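You operate a simulated robot arm through the tools that you are given. There is no shell and no other tool. Be economical: measure what you need, move in short steps, check, and stop when the job is done.

You are at the controls of a simulated two-armed robot. One attempt, no reset.

Task
On the top of the prep table, fold the orange rag in half, so that its two short edges meet.

The check looks at the end state, three seconds after you hand in, the way a careful person would. Anything else that was tipped, shoved, dropped, spilled or broken makes it a failure. Flat cloth is picked up by pressing the open fingertips on it (5 to 10 N) and closing them slowly along it; thin cloth reads only 2 to 8 mm in the jaws.

Robot
Two 7-joint arms with two-finger parallel grippers on one trunk, on a base that drives. Base frame: it is fixed to the floor where the robot stands at the start and does not move with it; the origin is under the middle of the robot, x ahead of it, y to its left, z up; the surface under the hand at the start is at about z = 850. Readings come in mm, degrees, newtons and seconds.
The left shoulder is at the start at [50, 187, 1135], the right one opposite. With the tool pointing down near the work surface each hand reaches from about 100 to 660 mm from the robot's upright axis, wherever it stands, measured 20 degrees to its own side. Places, roughly: top of the prep table [700, -100, 800]. Payload 3.43 kg a hand.
Tool frame (each hand has its own): the origin (TCP) lies between the finger pads and is the grasp point; the fingertips stand 30 mm ahead of it; z points along the fingers, y is the line along which they close. The gripper opens to 94 mm. The fingers are 28 mm wide and 10 mm thick; the gripper's body (50 by 96 mm) begins 55 mm behind the TCP.
Orientation is told as [roll, pitch, yaw] about the base's x, y, z axes, in that order, counted from this pose: with the fingers straight down and closing along the base's y, the tool's x points along the base's -x, its y along +y and its z along -z.

Tools
- The arms move only by the tool servo_tool. It takes "left_moves", "right_moves" or both (then of equal length, played together; a hand with none holds still); each is a list of rows, each a list of 7 numbers: the shift along the base's x, y, z in mm, then the turn, a rotation vector about the base's x, y, z in degrees, then the closure in counts, from 0 (fully open) to 255 (shut). In form: [[dx, dy, dz, wx, wy, wz, claw], ...]. A call has 1 to 8 rows; each row is the pose to reach, as a shift and turn from the pose commanded when the call began. Each row takes 0.2 s and may step no farther than 50 mm and 8.6 degrees from the row before; otherwise, or with a gripper value out of range, the whole call is refused. Where a pose cannot be reached the arm comes as near as it can. A force on the tool above 40 N (or 10 N above the force at the start of the call, whichever is more), or a blocked arm, ends the call early, and 0.2 s more pass. Each finger travels about 153 mm/s and halts on what it meets, pressing with about 24 N; the grip force reading is that of the motor and also rises with nothing between the fingers. The clock runs only during rows and for 0.2 s after the last one: add rows that repeat a pose to give the fingers time. It gives the time, the measured TCP pose, the force on the tool (base axes), the opening and the grip force at its end, in the units of the frame above (readings bear some noise), with the torque about the TCP (base axes, N m) and any sound that the robot's microphone picked up, and new pictures: "pictures" is both (left out), scene, wrist or none (wrist: the cameras of the hands that moved).
- Cameras (640 x 400 px; columns grow to the right, rows downward): "scene" is now at [132.6, -3.8, 1299.8]; the picture's right is [0.05, -1.00, 0.00], its down [-0.69, -0.04, -0.72] and it looks along [0.72, 0.04, -0.69] (base axes); focal length 214 px, centre (320, 200). "left" rides on the left gripper at [76, -14, -103] in its tool frame; the picture's right is [0.18, 0.98, 0.00], its down [-0.75, 0.14, -0.64] and it looks along [-0.63, 0.12, 0.77] (tool axes); focal length 243 px, centre (320, 200). "right" rides on the right gripper at [76, 14, -103] in its tool frame; the picture's right is [-0.18, 0.98, 0.00], its down [-0.75, -0.14, -0.64] and it looks along [-0.63, -0.12, 0.77] (tool axes); focal length 243 px, centre (320, 200). There is no depth. A picture from a camera that has moved, and an enlarged one, comes with that camera's place and axes in the base frame and with its lens. The place of the scene camera against the robot may be out by one fixed shift of up to 25 mm in any direction.
- move_column(by): slides the trunk up (or, below 0, down) by that many mm; the arms and the scene camera ride with it, the base frame stays. It gives what a move gives, with no picture.
- steer(legs): drives the robot by 1 to 6 legs, each [ahead, left, turn to the left] in mm, mm and degrees, along the robot's own axes; the way and the turn of a leg run together, so that a leg with both is an arc; at most 1500 mm and 180 degrees a leg. The arms and the cameras ride along, it lands a little off, and it stops where it bumps. It gives what a move gives, and a new picture of the scene camera.
- pan_tilt(pan, tilt): turns the head with the scene camera to pan (to the left, within 80 degrees either way) and tilt (down, from -29 to 69), counted from straight ahead of the robot. It gives what a move gives, and a new picture of the scene camera.
- enlarge(camera, box): a new picture of the part [left, top, right, bottom] of that camera's present view, enlarged. It takes no simulated time.
- sign_off(): hands the job in; it is judged then, once.

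Go step by step. Nothing tells you exact positions but the pictures and the camera data: compare them with the known pose of the tool, close in by small moves and look again before you grip or let go. The budget is 120 turns and 260 pictures, counting those below and the enlarged ones. Unless the task says otherwise, let go and move clear before handing in, and close with one line.

The tools are called after "Call:" as a command line: name --argument value ..., lists and objects as JSON in quotes. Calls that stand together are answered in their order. servo_tool: Moves the arms, as the interface text tells. Its arguments: {"type":"object","properties":{"left_moves":{"type":"array","items":{"type":"array","items":{"type":"number"}}},"right_moves":{"type":"array","items":{"type":"array","items":{"type":"number"}}},"pictures":{"type":"string","enum":["both","scene","wrist","none"]}},"required":[]} The other tools are called the same way: move_column (by) slides the trunk up or down; steer (legs) drives the base; pan_tilt (pan, tilt) turns the head that bears the scene camera; enlarge (camera, box) takes an enlarged picture of a part of a camera's view; sign_off () hands the job in.

At the start:

```text
clock: 0.0
left_eef_pos: [435.0, 99.8, 992.3]
left_orientation: [0.1, 0.0, 0.0]
left_force: [0.4, -0.6, 0.2]
left_moment: [-0.01, -0.03, -0.03]
left_gripper_width: 93.9
left_gripper_force: 0.0
right_eef_pos: [362.6, -291.7, 1048.0]
right_orientation: [0.1, 0.0, -0.1]
right_force: [0.4, 0.3, 0.3]
right_moment: [0.01, 0.0, 0.01]
right_gripper_width: 94.1
right_gripper_force: 0.0
trunk travel left (down, up): [-350.0, 82.0]
robot x, y, heading: [-2.3, -3.0, -0.0]
head pan, tilt: [3.1, 43.8]
```

scene: 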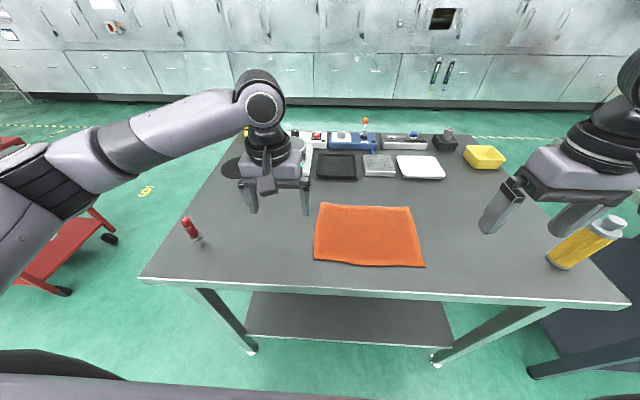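
right: 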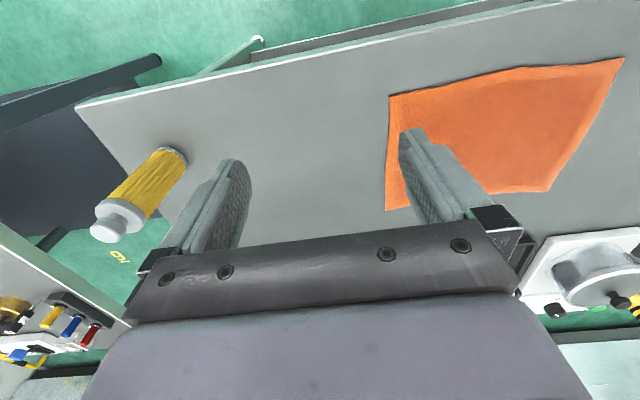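
left: 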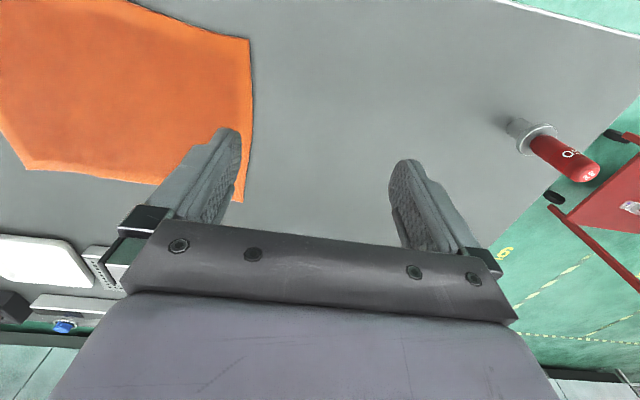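

The rag lies flat at about x 390–580, y −218 to +27, with the table at z≈850. Its short edges are the left and right ones. I'll shift the robot to the right so both hands can work along the left edge.

Call:
steer --legs '[[0, -150, 0], [40, 0, 0]]'

```text
clock: 2.4
left_eef_pos: [474.3, -50.4, 990.8]
left_orientation: [0.0, 0.0, 0.1]
left_force: [0.8, 0.2, 0.1]
left_moment: [0.04, 0.01, 0.0]
left_gripper_width: 94.1
left_gripper_force: 0.1
right_eef_pos: [404.0, -440.7, 1046.3]
right_orientation: [0.1, 0.1, -0.1]
right_force: [0.4, 0.2, 0.7]
right_moment: [0.0, -0.02, -0.01]
right_gripper_width: 94.0
right_gripper_force: 0.1
trunk travel left (down, up): [-350.0, 82.0]
robot x, y, heading: [38.8, -149.6, 0.3]
head pan, tilt: [3.1, 43.8]
camera scene: at [173.3, -153.6, 1299.6], right [0.05, -1.0, 0.0], down [-0.69, -0.04, -0.72], along [0.72, 0.04, -0.69], focal length 214 px, centre (320, 200)
```

scene: 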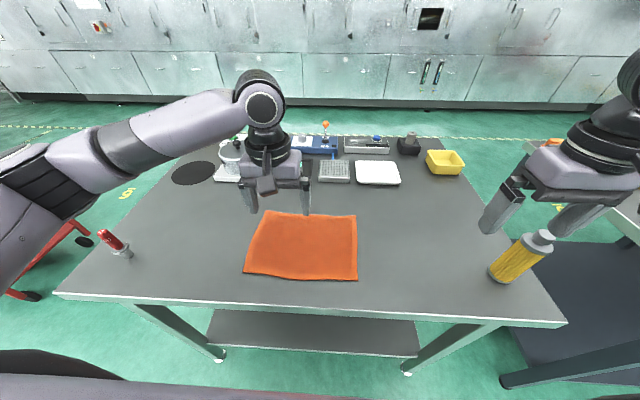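

The rag is in the expected place. I'll move the left hand above the far-left corner and bring the right hand around to the near-left corner, staying high.

Call:
servo_tool --left_moves '[[30, 20, 0, 0, 0, 0, 0], [60, 40, 0, 0, 0, 0, 0], [88, 60, -20, 0, 0, 0, 0], [88, 60, -50, 0, 0, 0, 0], [88, 60, -50, 0, 0, 0, 0], [88, 60, -50, 0, 0, 0, 0]]' --right_moves '[[2, 45, 0, 0, 0, 0, 0], [4, 90, 0, 0, 0, 0, 0], [6, 135, 0, 0, 0, 0, 0], [8, 180, 0, 0, 0, 0, 0], [10, 225, 0, 0, 0, 0, 0], [11, 270, 0, 0, 0, 0, 0]]'

```text
clock: 3.8
left_eef_pos: [561.9, 11.1, 943.1]
left_orientation: [-0.2, 0.1, 0.1]
left_force: [0.5, 0.7, 0.0]
left_moment: [-0.04, -0.04, 0.04]
left_gripper_width: 93.9
left_gripper_force: 0.1
right_eef_pos: [414.3, -171.1, 1045.8]
right_orientation: [0.0, 0.1, -0.1]
right_force: [0.0, 0.7, 0.3]
right_moment: [-0.01, -0.02, 0.02]
right_gripper_width: 93.8
right_gripper_force: 0.0
trunk travel left (down, up): [-350.0, 82.0]
robot x, y, heading: [39.9, -152.9, 0.1]
head pan, tilt: [3.1, 43.8]
camera scene: at [172.5, -153.0, 1299.8], right [0.06, -1.0, 0.0], down [-0.69, -0.04, -0.72], along [0.72, 0.04, -0.69], focal length 214 px, centre (320, 200)
camera right: at [337.6, -156.4, 1149.2], right [0.19, 0.98, 0.0], down [0.75, -0.14, 0.64], along [0.63, -0.12, -0.77], focal length 243 px, centre (320, 200)
camera left: at [486.2, -3.2, 1046.2], right [-0.19, 0.98, 0.0], down [0.75, 0.14, 0.64], along [0.63, 0.12, -0.77], focal length 243 px, centre (320, 200)
```

scene: 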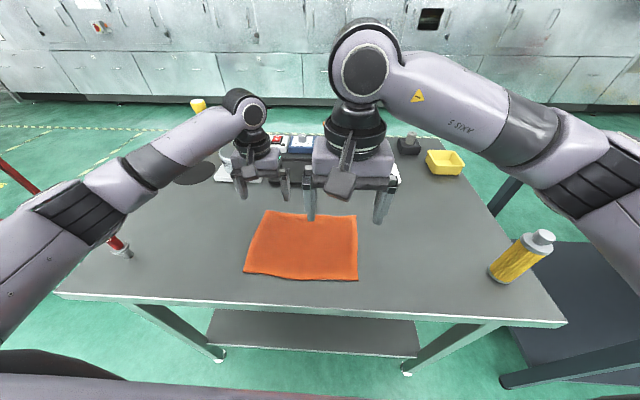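
right: 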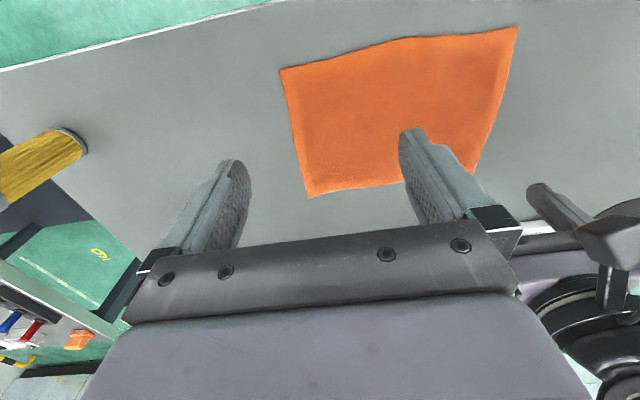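
left: 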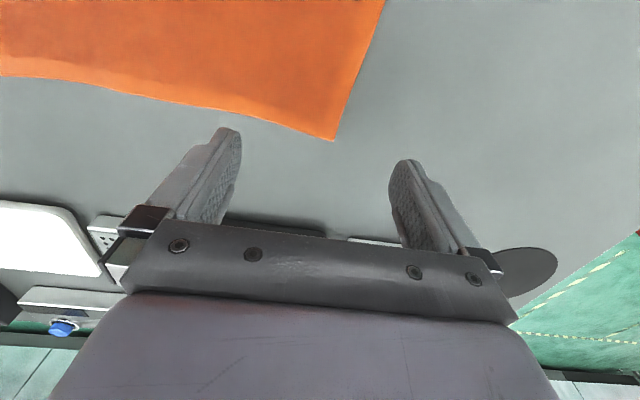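

Refined corners: near-left (398,33), far-left (578,27), near-right (391,−212), far-right (575,−221). Next I narrow both jaws to about 34 mm and bring the right hand over the near-left corner.

Call:
servo_tool --left_moves '[[0, -3, 0, 0, 0, 0, 163], [0, -3, 0, 0, 0, 0, 163], [0, -3, 0, 0, 0, 0, 163], [0, -3, 0, 0, 0, 0, 163], [0, -3, 0, 0, 0, 0, 163], [0, -3, 0, 0, 0, 0, 163], [0, -3, 0, 0, 0, 0, 163]]' --right_moves '[[0, 40, -20, 0, 0, 0, 163], [0, 80, -40, 0, 0, 0, 163], [0, 115, -60, 0, 0, 0, 163], [0, 145, -80, 0, 0, 0, 163], [0, 165, -95, 0, 0, 0, 163], [0, 183, -105, 0, 0, 0, 163], [0, 183, -105, 0, 0, 0, 163]]'

```text
clock: 5.4
left_eef_pos: [562.4, 7.5, 942.5]
left_orientation: [0.0, -0.1, 0.2]
left_force: [0.3, 0.3, 0.5]
left_moment: [0.0, 0.01, 0.02]
left_gripper_width: 34.0
left_gripper_force: 0.0
right_eef_pos: [421.8, 6.7, 943.5]
right_orientation: [0.3, 0.0, -1.0]
right_force: [-1.0, -0.4, 0.7]
right_moment: [-0.02, 0.0, 0.02]
right_gripper_width: 33.9
right_gripper_force: 0.1
trunk travel left (down, up): [-350.0, 82.0]
robot x, y, heading: [38.3, -149.8, 0.1]
head pan, tilt: [3.1, 43.8]
camera scene: at [172.4, -153.5, 1299.8], right [0.05, -1.0, 0.0], down [-0.69, -0.04, -0.72], along [0.72, 0.04, -0.69], focal length 214 px, centre (320, 200)
camera right: at [345.7, 22.1, 1045.1], right [0.2, 0.98, 0.0], down [0.75, -0.16, 0.64], along [0.63, -0.13, -0.77], focal length 243 px, centre (320, 200)
camera left: at [486.0, -6.6, 1045.8], right [-0.19, 0.98, 0.0], down [0.75, 0.14, 0.64], along [0.63, 0.12, -0.77], focal length 243 px, centre (320, 200)
```

scene: 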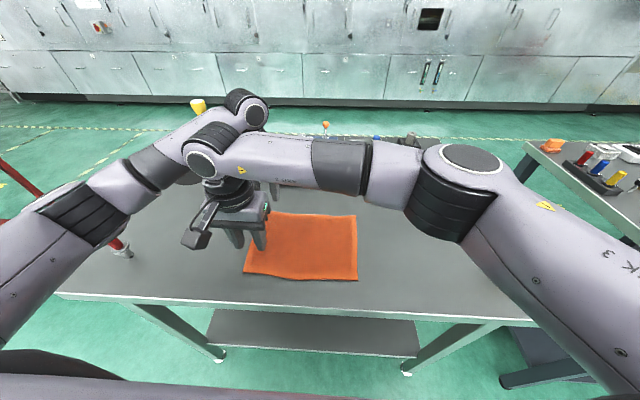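
right: 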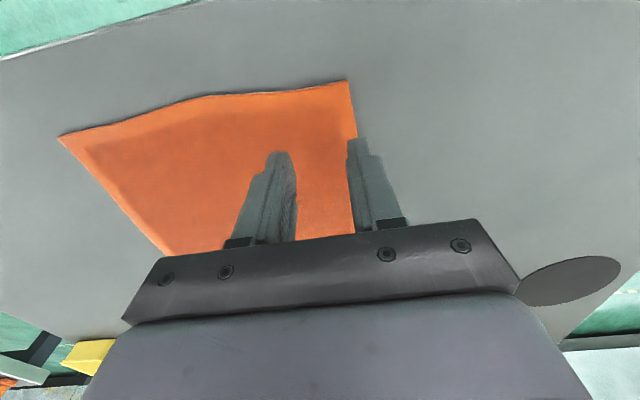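
left: 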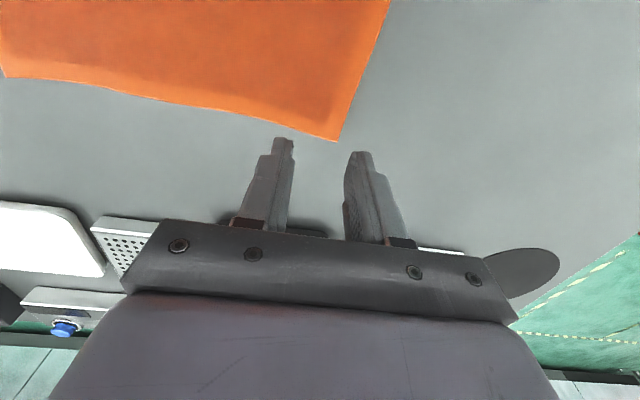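

The right arm now lies across the left forearm and stops a little short. Crossing the other way is better, with the left hand near and the right hand far. I'll back the right hand out first.

Call:
servo_tool --left_moves '[[0, 0, 0, 0, 0, 0, 163], [0, 0, 0, 0, 0, 0, 163], [0, 0, 0, 0, 0, 0, 163], [0, 0, 0, 0, 0, 0, 163], [-30, 20, 0, 0, 0, 0, 163], [-70, 30, 0, 0, 0, 0, 163], [-110, 30, 0, 0, 0, 0, 163], [-146, 30, 0, 0, 0, 0, 163]]' --right_moves '[[0, -40, 20, 0, 0, 0, 163], [0, -80, 40, 0, 0, 0, 163], [0, -120, 60, 0, 0, 0, 163], [0, -160, 80, 0, 0, 0, 163], [20, -200, 80, 0, 0, 0, 163], [50, -230, 80, 0, 0, 0, 163], [90, -250, 60, 0, 0, 0, 163], [130, -250, 50, 0, 0, 0, 163]]' --pictures "none"

Call:
steer --legs '[[0, 55, 0], [20, 0, 0]]'

```text
clock: 7.2
left_eef_pos: [416.5, 37.4, 943.8]
left_orientation: [0.0, 0.1, 0.3]
left_force: [-0.3, -0.2, 0.8]
left_moment: [0.02, 0.0, -0.01]
left_gripper_width: 33.8
left_gripper_force: 0.1
right_eef_pos: [543.8, -236.7, 993.2]
right_orientation: [0.1, 0.0, 0.0]
right_force: [0.1, -0.1, -0.5]
right_moment: [0.01, 0.01, 0.02]
right_gripper_width: 33.8
right_gripper_force: 0.0
trunk travel left (down, up): [-350.0, 82.0]
robot x, y, heading: [39.3, -152.0, 0.3]
head pan, tilt: [3.1, 43.8]
```

```text
clock: 9.0
left_eef_pos: [434.5, 92.1, 943.5]
left_orientation: [0.1, 0.0, 0.1]
left_force: [0.4, 0.9, 0.7]
left_moment: [0.0, 0.0, 0.01]
left_gripper_width: 33.7
left_gripper_force: 0.0
right_eef_pos: [561.7, -182.9, 994.1]
right_orientation: [0.1, 0.0, -0.1]
right_force: [0.2, 0.0, 0.0]
right_moment: [-0.02, -0.03, 0.01]
right_gripper_width: 33.9
right_gripper_force: 0.1
trunk travel left (down, up): [-350.0, 82.0]
robot x, y, heading: [58.5, -98.0, 0.0]
head pan, tilt: [3.1, 43.8]
stopped in leg 2: the robot was blocked; the commanded pose is now the measured one
camera scene: at [189.8, -98.8, 1299.9], right [0.05, -1.0, 0.0], down [-0.69, -0.04, -0.72], along [0.72, 0.04, -0.69], focal length 214 px, centre (320, 200)
```

scene: 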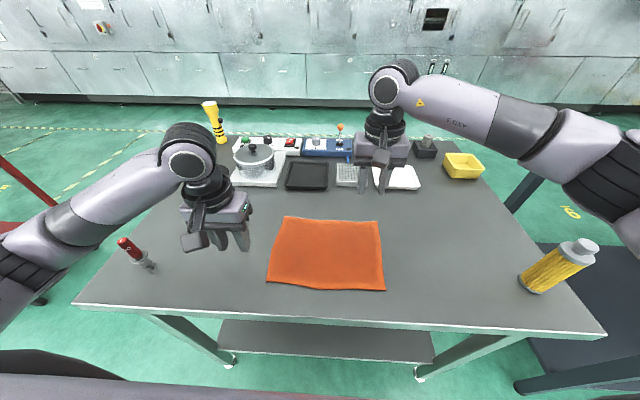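

That lightly touched the table at the end of the leg, so I'll back off a few mm. Then I bring the right hand over the far-left corner and the left hand over the near-left one.

Call:
steer --legs '[[-6, 0, 0]]'

Call:
servo_tool --left_moves '[[0, 0, 0, 0, 0, 0, 163], [0, 0, 0, 0, 0, 0, 163], [-5, -20, 0, 0, 0, 0, 163], [-10, -40, 0, 0, 0, 0, 163], [-13, -60, 0, 0, 0, 0, 163], [-13, -80, 0, 0, 0, 0, 163], [-13, -80, 0, 0, 0, 0, 163]]' --right_moves '[[5, 40, 0, 0, 0, 0, 163], [6, 80, -10, 0, 0, 0, 163], [6, 120, -20, 0, 0, 0, 163], [6, 150, -30, 0, 0, 0, 163], [6, 175, -40, 0, 0, 0, 163], [6, 191, -54, 0, 0, 0, 163], [6, 191, -54, 0, 0, 0, 163]]'

```text
clock: 9.7
left_eef_pos: [428.3, 91.3, 943.5]
left_orientation: [0.1, 0.0, 0.2]
left_force: [0.2, 0.2, 0.8]
left_moment: [0.01, -0.01, 0.02]
left_gripper_width: 33.7
left_gripper_force: 0.2
right_eef_pos: [555.1, -181.5, 993.1]
right_orientation: [0.0, 0.0, -0.2]
right_force: [-0.4, -0.3, -0.6]
right_moment: [-0.02, 0.01, 0.01]
right_gripper_width: 33.8
right_gripper_force: 0.1
trunk travel left (down, up): [-350.0, 82.0]
robot x, y, heading: [50.3, -94.0, -0.1]
head pan, tilt: [3.1, 43.8]
camera scene: at [184.0, -98.8, 1299.8], right [0.05, -1.0, 0.0], down [-0.69, -0.04, -0.72], along [0.72, 0.04, -0.69], focal length 214 px, centre (320, 200)
```

scene: 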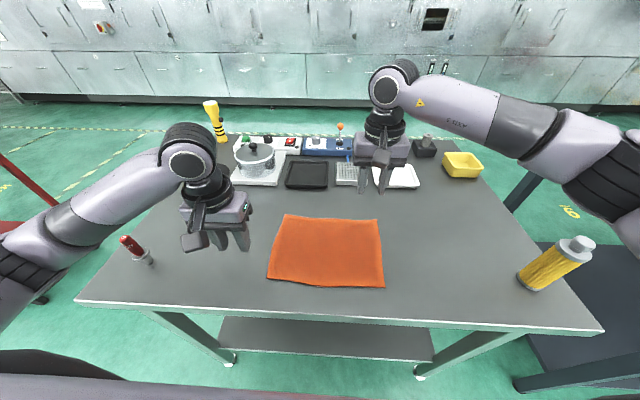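

```text
clock: 11.5
left_eef_pos: [417.4, 10.2, 944.9]
left_orientation: [0.0, 0.0, 0.1]
left_force: [-0.9, -0.1, -0.4]
left_moment: [0.0, -0.03, -0.01]
left_gripper_width: 34.2
left_gripper_force: 0.0
right_eef_pos: [578.6, -16.4, 946.8]
right_orientation: [0.5, -0.6, -3.0]
right_force: [-0.4, -0.3, 0.2]
right_moment: [-0.01, 0.0, 0.02]
right_gripper_width: 33.9
right_gripper_force: 0.0
trunk travel left (down, up): [-350.0, 82.0]
robot x, y, heading: [48.8, -93.3, 0.3]
head pan, tilt: [3.1, 43.8]
stopped in row 7 (right hand): the arm was blocked; the commanded pose is now the measured one
camera scene: at [184.5, -99.0, 1299.8], right [0.05, -1.0, 0.0], down [-0.69, -0.04, -0.72], along [0.72, 0.04, -0.69], focal length 214 px, centre (320, 200)
camera right: at [502.2, 1.9, 1047.7], right [0.24, 0.97, 0.01], down [0.74, -0.19, 0.65], along [0.63, -0.15, -0.76], focal length 243 px, centre (320, 200)
camera left: at [340.4, -3.1, 1046.9], right [-0.19, 0.98, 0.0], down [0.75, 0.14, 0.64], along [0.63, 0.12, -0.77], focal length 243 px, centre (320, 200)
```

scene: 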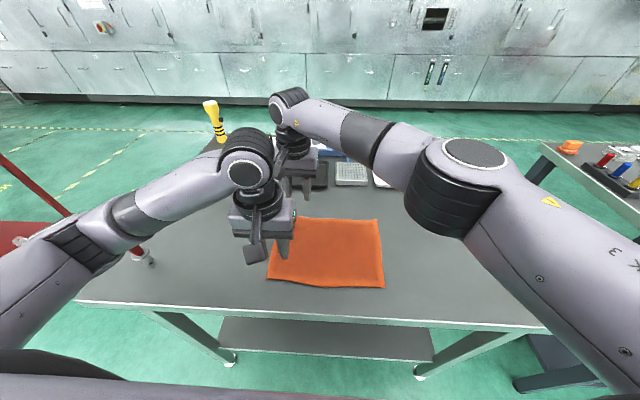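
right: 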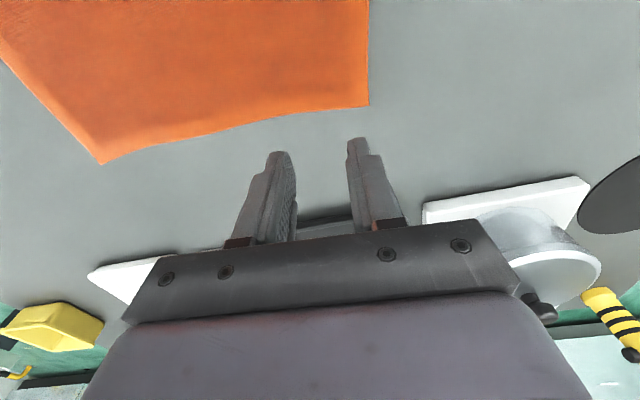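
left: 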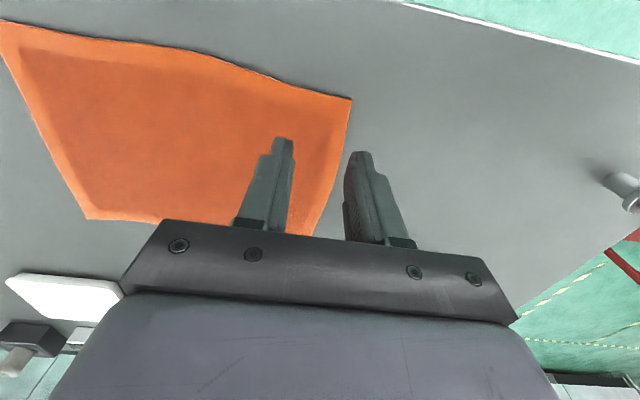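

The wrists touch each other here. I'll move the right hand off, pitch the left hand about 12° so its wrist leans back toward the robot, and bring the right hand in again.

Call:
servo_tool --left_moves '[[0, 0, 0, 0, 0, 0, 163], [0, 0, 0, 0, 0, 0, 163], [-6, 0, 0, 0, -6, 0, 163], [-12, 0, 0, 0, -13, 0, 163], [-12, 0, 0, 0, -13, 0, 163], [-12, 0, 0, 0, -13, 0, 163], [-12, 0, 0, 0, -13, 0, 163], [-12, 0, 0, 0, -13, 0, 163]]' --right_moves '[[0, -25, 0, 0, 0, 0, 163], [-5, -45, 0, 0, 0, 1, 163], [-10, -45, 0, 0, 0, 3, 163], [-15, -40, 0, 0, 0, 3, 163], [-15, -25, 0, 0, 0, 3, 163], [-15, -5, 0, 0, 0, 3, 163], [-15, 10, 0, 0, 0, 3, 163], [-15, 22, 0, 0, 0, 3, 163]]'

```text
clock: 13.5
left_eef_pos: [405.1, 11.2, 944.3]
left_orientation: [0.0, -13.0, 0.1]
left_force: [0.3, -0.6, 0.7]
left_moment: [0.02, 0.02, 0.01]
left_gripper_width: 33.9
left_gripper_force: 0.2
right_eef_pos: [578.7, -15.9, 945.6]
right_orientation: [0.6, -0.8, -2.7]
right_force: [0.3, 0.0, -0.2]
right_moment: [0.0, 0.0, 0.01]
right_gripper_width: 34.0
right_gripper_force: 0.0
trunk travel left (down, up): [-350.0, 82.0]
robot x, y, heading: [49.7, -92.2, -0.1]
head pan, tilt: [3.1, 43.8]
stopped in row 8 (right hand): the arm was blocked; the commanded pose is now the measured one
camera scene: at [184.5, -98.9, 1299.8], right [0.05, -1.0, 0.0], down [-0.69, -0.04, -0.72], along [0.72, 0.04, -0.69], focal length 214 px, centre (320, 200)
camera right: at [502.5, 1.0, 1047.9], right [0.23, 0.97, 0.01], down [0.74, -0.18, 0.65], along [0.63, -0.14, -0.76], focal length 243 px, centre (320, 200)
camera left: at [307.2, -3.2, 1027.7], right [-0.18, 0.98, -0.04], down [0.59, 0.14, 0.79], along [0.79, 0.12, -0.61], focal length 243 px, centre (320, 200)
```

scene: 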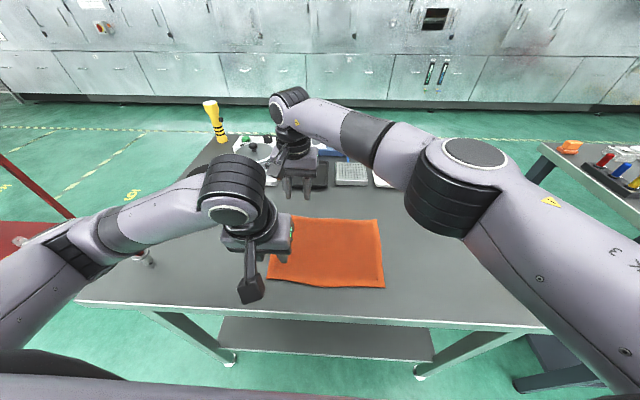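
right: 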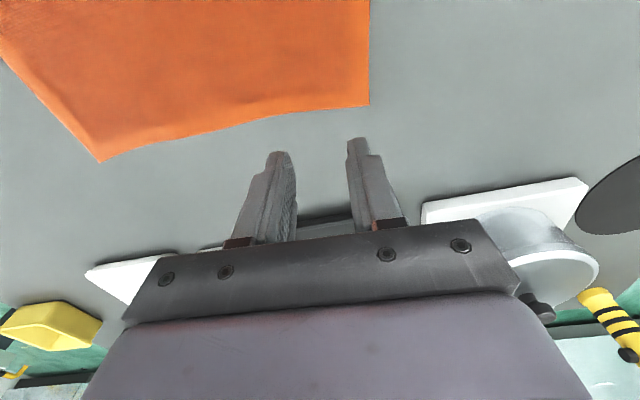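
left: 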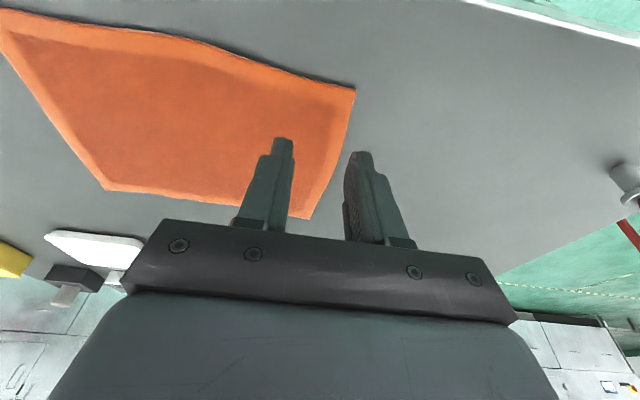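

The right hand stops at exactly the same place, so this is a joint limit and not contact. I'll drive 45 mm left for the grasp and drive back while carrying. The left hand's pitch can be undone.

Call:
steer --legs '[[0, 45, 0]]'

Call:
servo_tool --left_moves '[[0, -15, 0, 0, 0, 0, 163], [0, -30, 0, 0, 0, 0, 163], [5, -44, 0, 0, 6, 0, 163], [9, -44, 0, 0, 13, 0, 163], [9, -44, 0, 0, 13, 0, 163]]' --right_moves '[[0, -10, 0, 0, 0, 0, 163], [-7, -20, 0, 0, 0, 2, 163], [-16, -22, 0, 0, 0, 3, 163], [-16, -22, 0, 0, 0, 3, 163], [-16, -22, 0, 0, 0, 3, 163]]'

```text
clock: 14.6
left_eef_pos: [403.9, 56.9, 945.3]
left_orientation: [-0.1, -13.0, 0.0]
left_force: [0.4, -0.6, 0.3]
left_moment: [-0.02, 0.02, -0.02]
left_gripper_width: 33.9
left_gripper_force: 0.0
right_eef_pos: [580.1, 30.0, 947.9]
right_orientation: [0.7, -0.6, -2.7]
right_force: [-0.4, -0.8, 0.8]
right_moment: [-0.03, -0.03, -0.01]
right_gripper_width: 33.6
right_gripper_force: 0.1
trunk travel left (down, up): [-350.0, 82.0]
robot x, y, heading: [52.6, -50.5, -0.2]
head pan, tilt: [3.1, 43.8]
camera scene: at [184.4, -53.7, 1299.8], right [0.05, -1.0, 0.0], down [-0.69, -0.04, -0.72], along [0.72, 0.04, -0.69], focal length 214 px, centre (320, 200)
```

scene: 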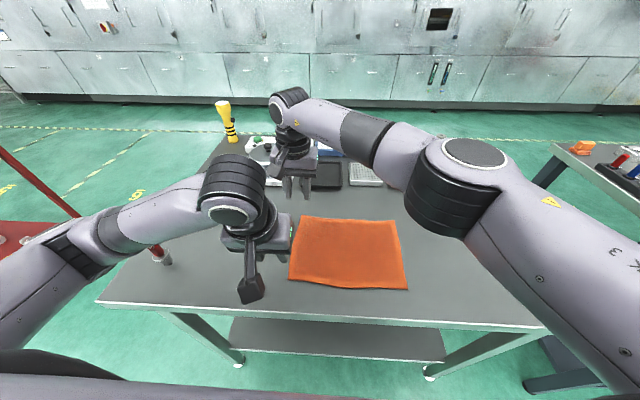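

```text
clock: 15.8
left_eef_pos: [414.1, 12.1, 943.6]
left_orientation: [0.0, 0.1, 0.0]
left_force: [0.3, -0.8, 0.8]
left_moment: [-0.01, 0.04, 0.01]
left_gripper_width: 33.9
left_gripper_force: 0.0
right_eef_pos: [564.0, 6.7, 945.9]
right_orientation: [0.6, -0.7, 0.4]
right_force: [-0.5, -0.1, 0.8]
right_moment: [-0.01, -0.02, -0.01]
right_gripper_width: 34.1
right_gripper_force: 0.0
trunk travel left (down, up): [-350.0, 82.0]
robot x, y, heading: [52.4, -47.0, -0.0]
head pan, tilt: [3.1, 43.8]
camera scene: at [184.4, -54.0, 1299.8], right [0.05, -1.0, 0.0], down [-0.69, -0.04, -0.72], along [0.72, 0.04, -0.69], focal length 214 px, centre (320, 200)
camera right: at [485.5, 20.5, 1046.9], right [0.18, 0.98, 0.01], down [0.75, -0.14, 0.65], along [0.64, -0.11, -0.76], focal length 243 px, centre (320, 200)
camera left: at [337.2, -2.2, 1046.9], right [-0.19, 0.98, 0.0], down [0.75, 0.14, 0.64], along [0.63, 0.12, -0.77], focal length 243 px, centre (320, 200)
```

scene: 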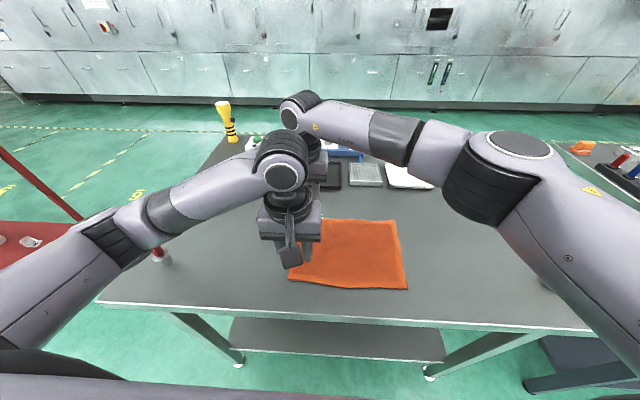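
right: 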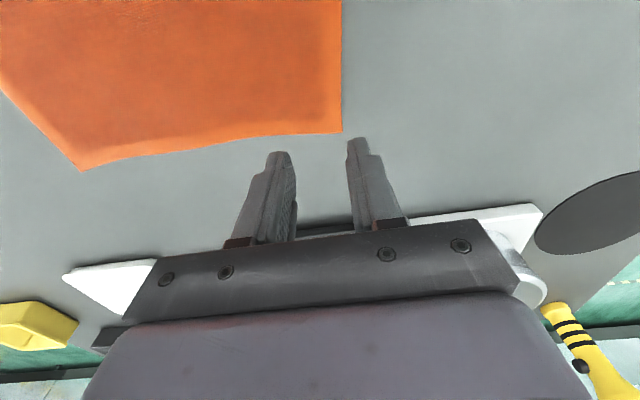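
left: 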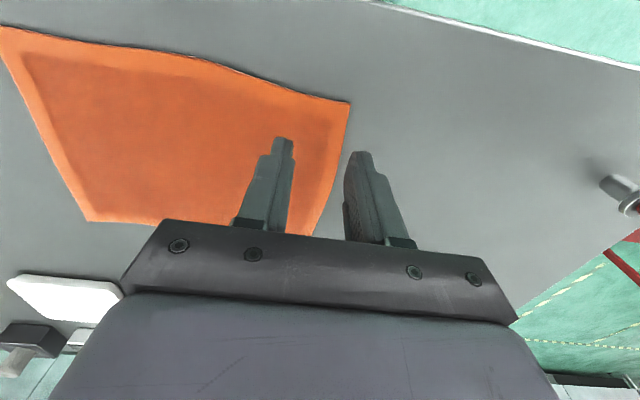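

Both hands are in place now, with TCPs at (414,12) and (564,7) and edges at y≈32 and 25. Next I lower them to just above the table.

Call:
servo_tool --left_moves '[[0, 0, -20, 0, 0, 0, 163], [0, 0, -40, 0, 0, 0, 163], [0, 0, -53, 0, 0, 0, 163], [0, 0, -53, 0, 0, 0, 163]]' --right_moves '[[0, 0, -20, 0, 0, 0, 163], [0, 0, -40, 0, 0, 0, 163], [0, 0, -55, 0, 0, 0, 163], [0, 0, -55, 0, 0, 0, 163]]' --pictures "wrist"

```text
clock: 16.8
left_eef_pos: [413.6, 13.1, 891.6]
left_orientation: [0.0, 0.0, 0.1]
left_force: [0.2, -0.4, 0.5]
left_moment: [-0.02, 0.0, -0.01]
left_gripper_width: 33.9
left_gripper_force: 0.1
right_eef_pos: [564.0, 7.3, 890.3]
right_orientation: [0.6, -0.7, 0.4]
right_force: [-0.1, -0.5, 0.6]
right_moment: [-0.02, -0.01, -0.02]
right_gripper_width: 34.0
right_gripper_force: 0.0
trunk travel left (down, up): [-350.0, 82.0]
robot x, y, heading: [51.6, -52.4, 0.0]
head pan, tilt: [3.1, 43.8]
camera right: at [485.9, 20.3, 991.9], right [0.18, 0.98, 0.01], down [0.75, -0.14, 0.65], along [0.64, -0.11, -0.76], focal length 243 px, centre (320, 200)
camera left: at [336.7, -1.7, 994.0], right [-0.19, 0.98, 0.0], down [0.75, 0.14, 0.64], along [0.63, 0.12, -0.77], focal length 243 px, centre (320, 200)
```

right: 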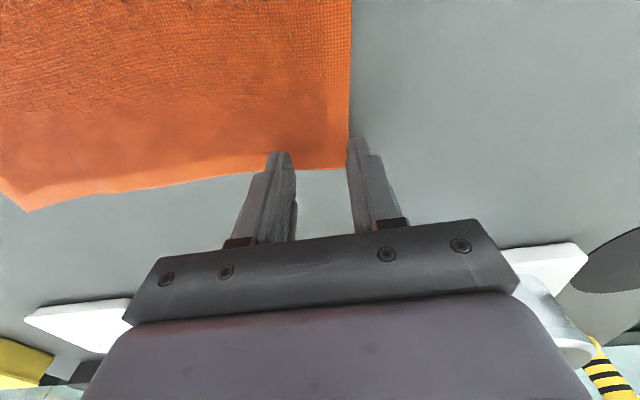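
left: 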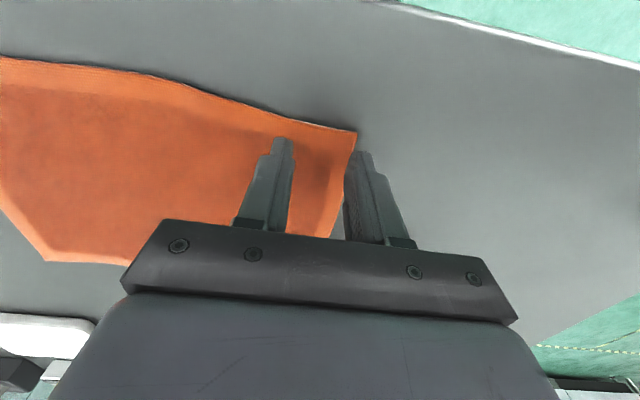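

Both outer fingers are right at the cloth edge. I'll shift 6 mm inward so each tip sits on the cloth, then lower gently to contact.

Call:
servo_tool --left_moves '[[0, -6, -4, 0, 0, 0, 163], [0, -6, -8, 0, 0, 0, 163], [0, -6, -10, 0, 0, 0, 163], [0, -6, -11, 0, 0, 0, 163]]' --right_moves '[[0, -6, -4, 0, 0, 0, 163], [0, -6, -8, 0, 0, 0, 163], [0, -6, -10, 0, 0, 0, 163], [0, -6, -11, 0, 0, 0, 163]]' --pictures "none"

```text
clock: 17.8
left_eef_pos: [412.8, 5.4, 882.8]
left_orientation: [0.0, -0.2, 0.1]
left_force: [-0.8, 2.5, 13.2]
left_moment: [0.04, 0.06, 0.01]
left_gripper_width: 33.9
left_gripper_force: 0.1
right_eef_pos: [562.0, 1.0, 882.4]
right_orientation: [0.5, -1.0, 0.3]
right_force: [1.9, -1.8, 14.8]
right_moment: [-0.16, 0.06, 0.05]
right_gripper_width: 33.9
right_gripper_force: 0.1
trunk travel left (down, up): [-350.0, 82.0]
robot x, y, heading: [50.1, -46.9, -0.1]
head pan, tilt: [3.1, 43.8]
```

Contact is at 13–15 N on both hands. I'll ease off slightly and close slowly along the cloth.

Call:
servo_tool --left_moves '[[0, 0, 1.0, 0, 0, 0, 163], [0, 0, 1.0, 0, 0, 0, 173], [0, 0, 1.0, 0, 0, 0, 183], [0, 0, 1.0, 0, 0, 0, 193], [0, 0, 1.0, 0, 0, 0, 203], [0, 0, 1.0, 0, 0, 0, 213], [0, 0, 1.0, 0, 0, 0, 223], [0, 0, 1.0, 0, 0, 0, 233]]' --right_moves '[[0, 0, 1.2, 0, 0, 0, 163], [0, 0, 1.2, 0, 0, 0, 173], [0, 0, 1.2, 0, 0, 0, 183], [0, 0, 1.2, 0, 0, 0, 193], [0, 0, 1.2, 0, 0, 0, 203], [0, 0, 1.2, 0, 0, 0, 213], [0, 0, 1.2, 0, 0, 0, 223], [0, 0, 1.2, 0, 0, 0, 233]]' --pictures "wrist"

```text
clock: 19.6
left_eef_pos: [413.3, 5.1, 882.6]
left_orientation: [0.0, -0.1, 0.0]
left_force: [-0.1, -0.5, 18.4]
left_moment: [0.01, 0.02, -0.04]
left_gripper_width: 9.7
left_gripper_force: 1.4
right_eef_pos: [562.5, -0.3, 883.2]
right_orientation: [0.5, -0.8, 0.4]
right_force: [-0.4, -0.1, 14.5]
right_moment: [-0.1, 0.08, 0.01]
right_gripper_width: 9.9
right_gripper_force: 1.4
trunk travel left (down, up): [-350.0, 82.0]
robot x, y, heading: [50.0, -52.4, -0.0]
head pan, tilt: [3.1, 43.8]
camera right: at [483.8, 14.1, 984.1], right [0.18, 0.98, 0.01], down [0.75, -0.14, 0.65], along [0.64, -0.11, -0.76], focal length 243 px, centre (320, 200)
camera left: at [335.8, -9.0, 985.4], right [-0.19, 0.98, 0.0], down [0.75, 0.14, 0.64], along [0.63, 0.12, -0.77], focal length 243 px, centre (320, 200)
```

right: 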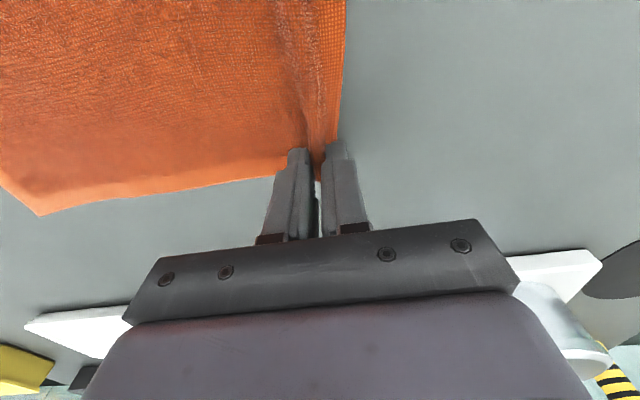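
left: 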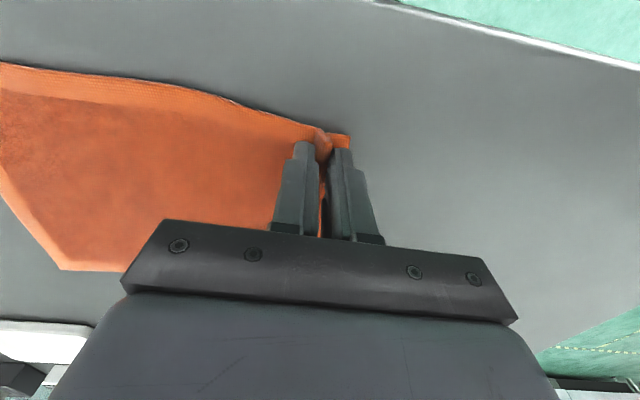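

The cloth is ridged nicely between both pairs of fingertips. Now I close fully and lift a little to check the grip.

Call:
servo_tool --left_moves '[[0, 0, 0, 0, 0, 0, 245], [0, 0, 0, 0, 0, 0, 255], [0, 0, 0, 0, 0, 0, 255], [0, -3, 10, 0, 0, 0, 255], [0, -8, 22, 0, 0, 0, 255], [0, -14, 35, 0, 0, 0, 255], [0, -14, 35, 0, 0, 0, 255]]' --right_moves '[[0, 0, 0, 0, 0, 0, 245], [0, 0, 0, 0, 0, 0, 255], [0, 0, 0, 0, 0, 0, 255], [0, -3, 10, 0, 0, 0, 255], [0, -8, 22, 0, 0, 0, 255], [0, -14, 35, 0, 0, 0, 255], [0, -14, 35, 0, 0, 0, 255]]'

```text
clock: 21.2
left_eef_pos: [413.6, -8.2, 915.9]
left_orientation: [0.0, 0.0, 0.1]
left_force: [0.6, 0.4, -0.9]
left_moment: [0.0, -0.02, -0.01]
left_gripper_width: 6.9
left_gripper_force: 23.9
right_eef_pos: [561.5, -13.4, 917.6]
right_orientation: [0.6, -0.7, 0.4]
right_force: [0.5, -0.2, -0.7]
right_moment: [0.03, -0.02, 0.02]
right_gripper_width: 4.6
right_gripper_force: 23.5
trunk travel left (down, up): [-350.0, 82.0]
robot x, y, heading: [45.8, -50.7, -0.1]
head pan, tilt: [3.1, 43.8]
camera scene: at [184.5, -54.0, 1299.7], right [0.05, -1.0, 0.0], down [-0.69, -0.04, -0.72], along [0.72, 0.04, -0.69], focal length 214 px, centre (320, 200)
camera right: at [485.5, 0.0, 1018.1], right [0.18, 0.98, 0.01], down [0.75, -0.14, 0.65], along [0.64, -0.11, -0.76], focal length 243 px, centre (320, 200)
camera left: at [337.4, -21.9, 1019.1], right [-0.19, 0.98, 0.0], down [0.75, 0.14, 0.64], along [0.63, 0.12, -0.77], focal length 243 px, centre (320, 200)
```

scene: 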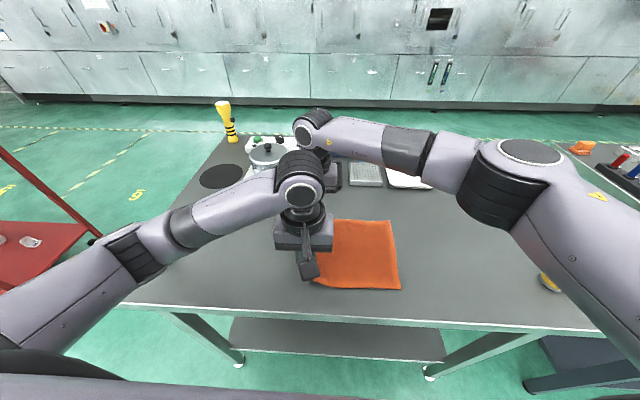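
right: 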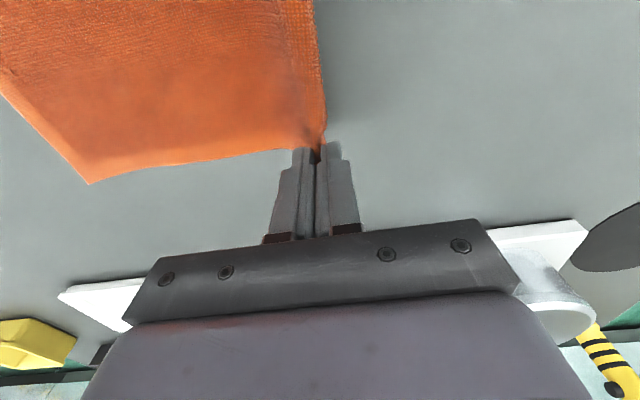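
left: 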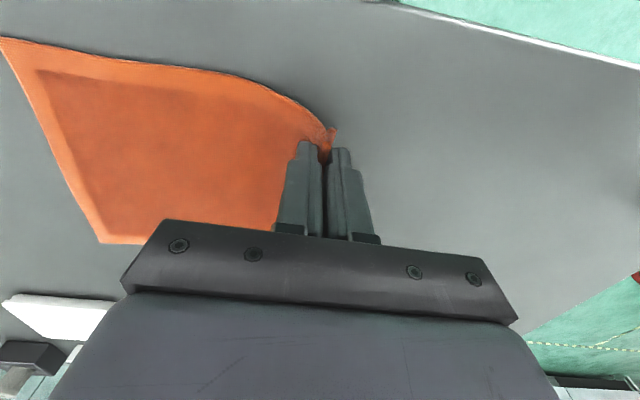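

Both corners are held, and the rag's right edge is now at y≈−200 (near) to −213 (far). I'll carry on along the arc, then drive right for the rest.

Call:
servo_tool --left_moves '[[0, -8, 10, 0, 0, 0, 255], [0, -16, 20, 0, 0, 0, 255], [0, -26, 28, 4, 0, 0, 255], [0, -36, 34, 8, 0, 0, 255], [0, -46, 38, 12, 0, 0, 255], [0, -56, 40, 16, 0, 0, 255], [0, -56, 40, 20, 0, 0, 255]]' --right_moves '[[0, -8, 10, 0, 0, 0, 255], [0, -16, 20, 0, 0, 0, 255], [0, -26, 28, 4, 0, 0, 255], [0, -36, 34, 8, 0, 0, 255], [0, -46, 38, 12, 0, 0, 255], [0, -56, 40, 16, 0, 0, 255], [0, -56, 40, 20, 0, 0, 255]]' --pictures "none"

Call:
steer --legs '[[0, -90, 0]]'

```text
clock: 22.8
left_eef_pos: [413.6, -64.5, 956.6]
left_orientation: [20.1, -0.1, 0.1]
left_force: [0.9, 0.4, 0.2]
left_moment: [0.02, -0.02, -0.02]
left_gripper_width: 5.7
left_gripper_force: 24.4
right_eef_pos: [561.8, -70.5, 957.4]
right_orientation: [20.8, -0.8, 0.2]
right_force: [-0.4, 1.1, 0.7]
right_moment: [-0.11, 0.0, 0.0]
right_gripper_width: 4.2
right_gripper_force: 24.5
trunk travel left (down, up): [-350.0, 82.0]
robot x, y, heading: [50.3, -56.5, -0.2]
head pan, tilt: [3.1, 43.8]
```

```text
clock: 24.2
left_eef_pos: [413.5, -155.9, 956.4]
left_orientation: [20.0, 0.0, 0.1]
left_force: [0.7, -0.1, -1.1]
left_moment: [-0.01, -0.01, -0.02]
left_gripper_width: 5.6
left_gripper_force: 24.8
right_eef_pos: [561.9, -160.2, 956.7]
right_orientation: [20.6, -0.8, 0.1]
right_force: [-0.2, 0.7, -0.9]
right_moment: [-0.06, 0.02, 0.0]
right_gripper_width: 4.6
right_gripper_force: 24.2
trunk travel left (down, up): [-350.0, 82.0]
robot x, y, heading: [51.8, -140.4, 0.0]
head pan, tilt: [3.1, 43.8]
camera scene: at [184.4, -145.2, 1299.8], right [0.05, -1.0, 0.0], down [-0.69, -0.04, -0.72], along [0.72, 0.04, -0.69], focal length 214 px, centre (320, 200)
```

scene: 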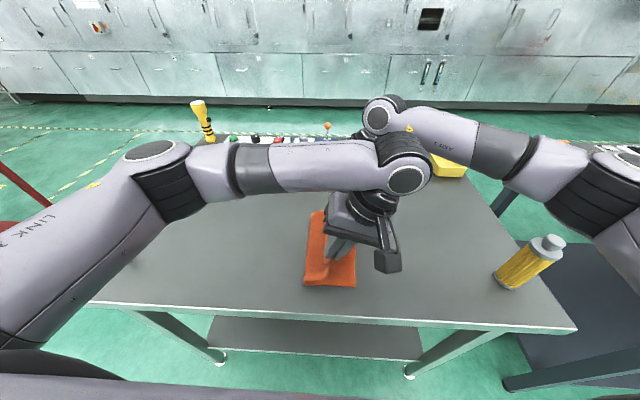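

The fold is forming, with the cloth hanging behind the fingers. I'll lower and roll further, then look.

Call:
servo_tool --left_moves '[[0, -4, -8, 5, 0, 0, 255], [0, -8, -16, 10, 0, 0, 255], [0, -12, -24, 15, 0, 0, 255], [0, -15, -32, 20, 0, 0, 255], [0, -18, -40, 20, 0, 0, 255], [0, -18, -40, 20, 0, 0, 255]]' --right_moves '[[0, -4, -8, 5, 0, 0, 255], [0, -8, -16, 10, 0, 0, 255], [0, -12, -24, 15, 0, 0, 255], [0, -15, -32, 20, 0, 0, 255], [0, -18, -40, 20, 0, 0, 255], [0, -18, -40, 20, 0, 0, 255]]'

```text
clock: 25.6
left_eef_pos: [418.9, -168.4, 918.6]
left_orientation: [39.8, -0.1, 1.3]
left_force: [0.4, 0.3, 0.5]
left_moment: [0.01, 0.02, -0.03]
left_gripper_width: 4.5
left_gripper_force: 24.3
right_eef_pos: [562.8, -178.9, 917.8]
right_orientation: [40.7, -0.9, -0.2]
right_force: [0.3, 0.1, -0.1]
right_moment: [-0.08, 0.0, 0.03]
right_gripper_width: 4.5
right_gripper_force: 24.1
trunk travel left (down, up): [-350.0, 82.0]
robot x, y, heading: [49.6, -138.2, -0.0]
head pan, tilt: [3.1, 43.8]
camera scene: at [184.4, -144.8, 1299.8], right [0.05, -1.0, 0.0], down [-0.69, -0.04, -0.72], along [0.72, 0.04, -0.69], focal length 214 px, centre (320, 200)
camera right: at [485.2, -233.4, 1002.9], right [0.18, 0.75, 0.64], down [0.75, -0.53, 0.41], along [0.64, 0.41, -0.65], focal length 243 px, centre (320, 200)
camera left: at [343.5, -246.1, 987.9], right [-0.2, 0.75, 0.63], down [0.76, -0.29, 0.59], along [0.62, 0.6, -0.51], focal length 243 px, centre (320, 200)
```

scene: 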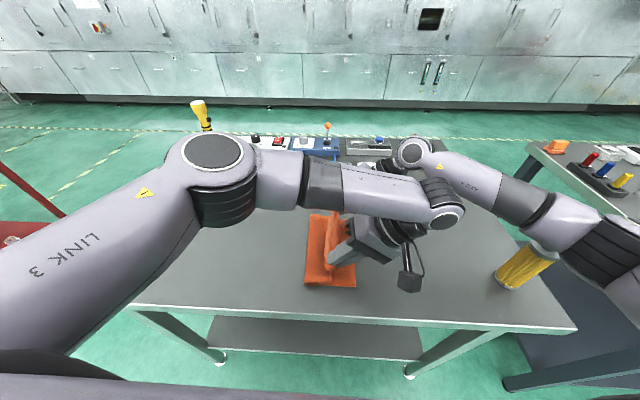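
right: 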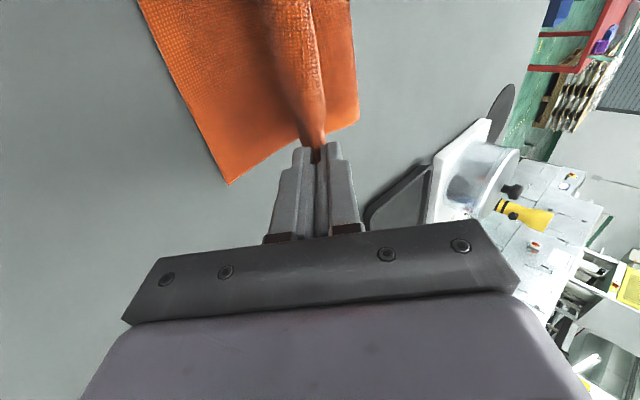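
left: 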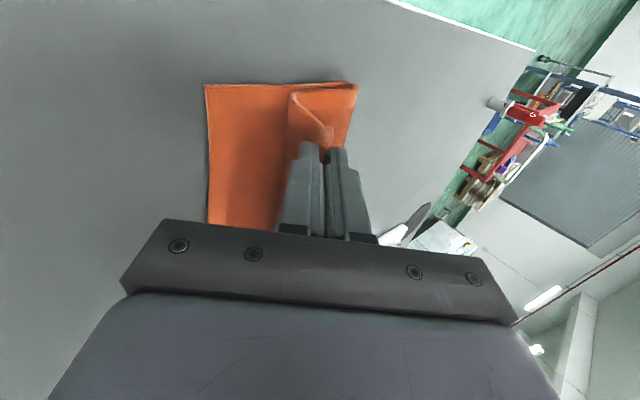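

The fold looks very good. The right edge is at y≈−197 to −205, the crease at y≈−78, and the flaps are still in the jaws. The left arm is close to a joint limit, so I'll drive 10 mm more to the right and then lower to touch.

Call:
steer --legs '[[0, -10, 0]]'

Call:
servo_tool --left_moves '[[0, 0, -8, 0, 0, 0, 255], [0, 0, -16, 0, 0, 0, 255], [0, 0, -22, 0, 0, 0, 255], [0, 0, -26, 0, 0, 0, 255], [0, 0, -28, 0, 0, 0, 255]]' --right_moves '[[0, 0, -8, 0, 0, 0, 255], [0, 0, -16, 0, 0, 0, 255], [0, 0, -22, 0, 0, 0, 255], [0, 0, -26, 0, 0, 0, 255], [0, 0, -28, 0, 0, 0, 255]]' --pictures "wrist"

```text
clock: 26.4
left_eef_pos: [418.9, -178.1, 916.7]
left_orientation: [40.1, -0.1, 1.1]
left_force: [-0.1, -1.1, -0.4]
left_moment: [-0.02, 0.0, -0.01]
left_gripper_width: 4.7
left_gripper_force: 23.9
right_eef_pos: [562.7, -188.4, 918.3]
right_orientation: [40.6, -0.8, -0.2]
right_force: [0.2, 0.2, -0.1]
right_moment: [-0.09, -0.02, -0.01]
right_gripper_width: 4.5
right_gripper_force: 23.6
trunk travel left (down, up): [-350.0, 82.0]
robot x, y, heading: [49.1, -150.3, -0.0]
head pan, tilt: [3.1, 43.8]
camera scene: at [184.4, -155.2, 1299.8], right [0.05, -1.0, 0.0], down [-0.69, -0.04, -0.72], along [0.72, 0.04, -0.69], focal length 214 px, centre (320, 200)
```

scene: 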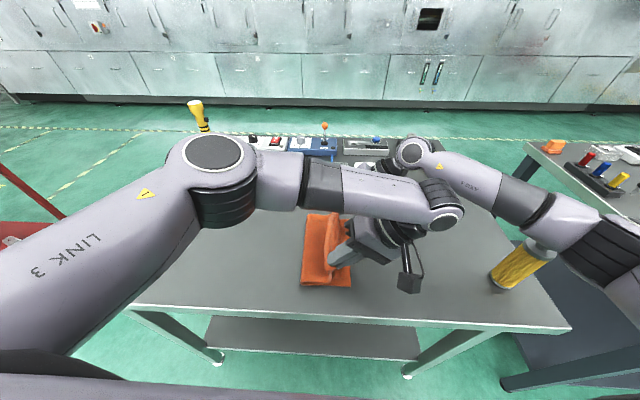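

```text
clock: 27.6
left_eef_pos: [420.8, -173.9, 890.1]
left_orientation: [40.0, -0.2, 1.6]
left_force: [0.9, -0.5, 1.4]
left_moment: [-0.04, -0.01, -0.03]
left_gripper_width: 4.8
left_gripper_force: 23.9
right_eef_pos: [562.4, -189.0, 890.1]
right_orientation: [40.7, -0.7, -0.2]
right_force: [0.4, -1.1, 0.8]
right_moment: [-0.05, 0.0, 0.01]
right_gripper_width: 4.2
right_gripper_force: 23.9
trunk travel left (down, up): [-350.0, 82.0]
robot x, y, heading: [53.6, -150.0, -0.0]
head pan, tilt: [3.1, 43.8]
camera right: at [484.7, -243.8, 974.7], right [0.18, 0.75, 0.64], down [0.75, -0.53, 0.41], along [0.64, 0.41, -0.65], focal length 243 px, centre (320, 200)
camera left: at [345.7, -253.9, 958.4], right [-0.21, 0.75, 0.63], down [0.76, -0.28, 0.58], along [0.62, 0.6, -0.51], focal length 243 px, centre (320, 200)
```

right: 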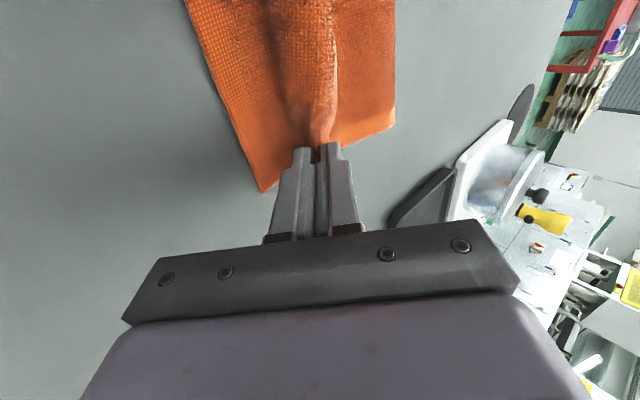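
left: 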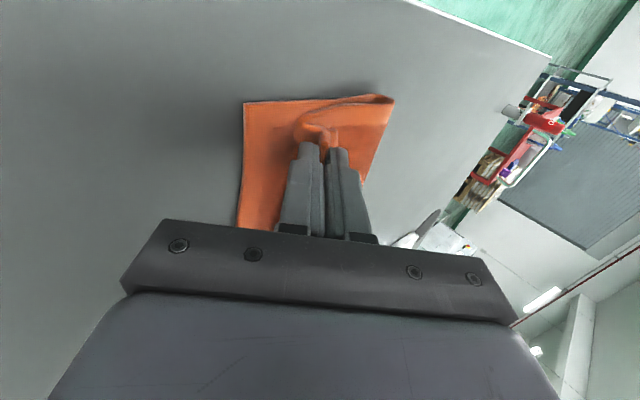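

The lower layer hasn't moved, and the pinch is now close to the right edge. I'll open gently and back out along the fingers, up and to the right.

Call:
servo_tool --left_moves '[[0, 0, 1, 0, 0, 0, 235], [0, 0, 3, 0, 0, 0, 215], [0, 0, 5, 0, 0, 0, 200], [0, 0, 5, 0, 0, 0, 195], [0, -8, 14, 0, 0, 0, 190], [0, -16, 25, 0, 0, 0, 190], [0, -24, 40, 0, 0, 0, 190], [0, -35, 60, 0, 0, 0, 190]]' --right_moves '[[0, 0, 1, 0, 0, 0, 235], [0, 0, 3, 0, 0, 0, 215], [0, 0, 5, 0, 0, 0, 200], [0, 0, 5, 0, 0, 0, 195], [0, -8, 14, 0, 0, 0, 190], [0, -16, 25, 0, 0, 0, 190], [0, -24, 40, 0, 0, 0, 190], [0, -35, 60, 0, 0, 0, 190]]'

```text
clock: 28.9
left_eef_pos: [423.7, -173.6, 896.4]
left_orientation: [40.4, 1.3, 2.8]
left_force: [-9.2, -1.3, 0.3]
left_moment: [0.29, -0.8, -0.82]
left_gripper_width: 24.1
left_gripper_force: 0.1
left hand out of reach, approached as far as the arm can: row 6
right_eef_pos: [569.7, -197.7, 904.2]
right_orientation: [40.7, -1.0, -1.3]
right_force: [8.3, 1.6, 0.5]
right_moment: [-0.2, 0.87, 0.36]
right_gripper_width: 24.0
right_gripper_force: 0.0
trunk travel left (down, up): [-350.0, 82.0]
robot x, y, heading: [51.2, -157.2, 0.1]
head pan, tilt: [3.1, 43.8]
stopped in row 6 (left hand): the force on the tool passed its limit at 49 N (the readings are from after the stop); the commanded pose is now the measured one
camera scene: at [184.4, -154.9, 1299.7], right [0.05, -1.0, 0.0], down [-0.69, -0.04, -0.72], along [0.72, 0.04, -0.69], focal length 214 px, centre (320, 200)
camera right: at [489.1, -251.6, 988.9], right [0.19, 0.74, 0.64], down [0.73, -0.54, 0.41], along [0.65, 0.4, -0.65], focal length 243 px, centre (320, 200)
camera left: at [351.7, -253.1, 967.0], right [-0.21, 0.74, 0.64], down [0.78, -0.27, 0.56], along [0.59, 0.62, -0.52], focal length 243 px, centre (320, 200)
```

scene: 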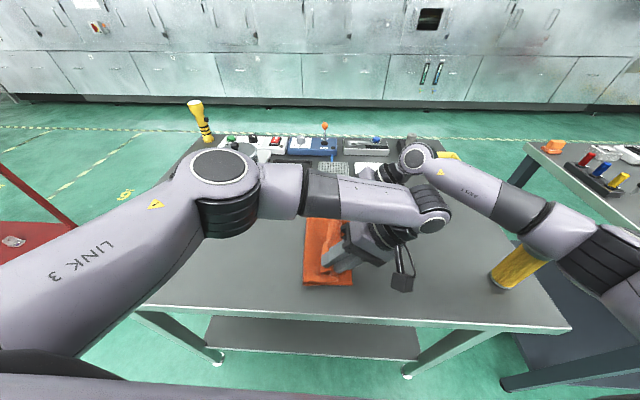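
right: 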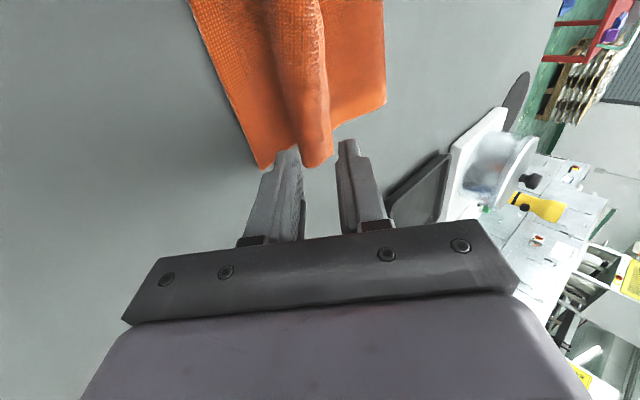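
left: 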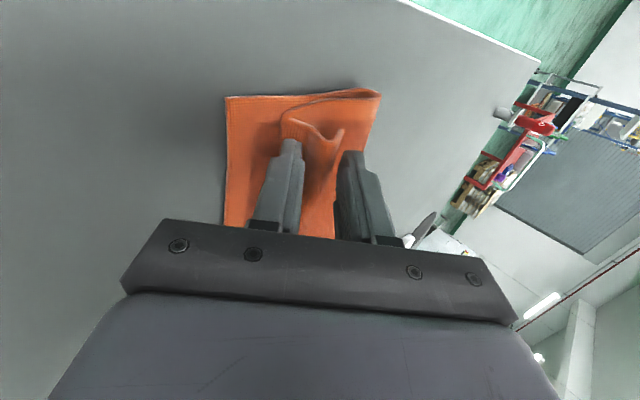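

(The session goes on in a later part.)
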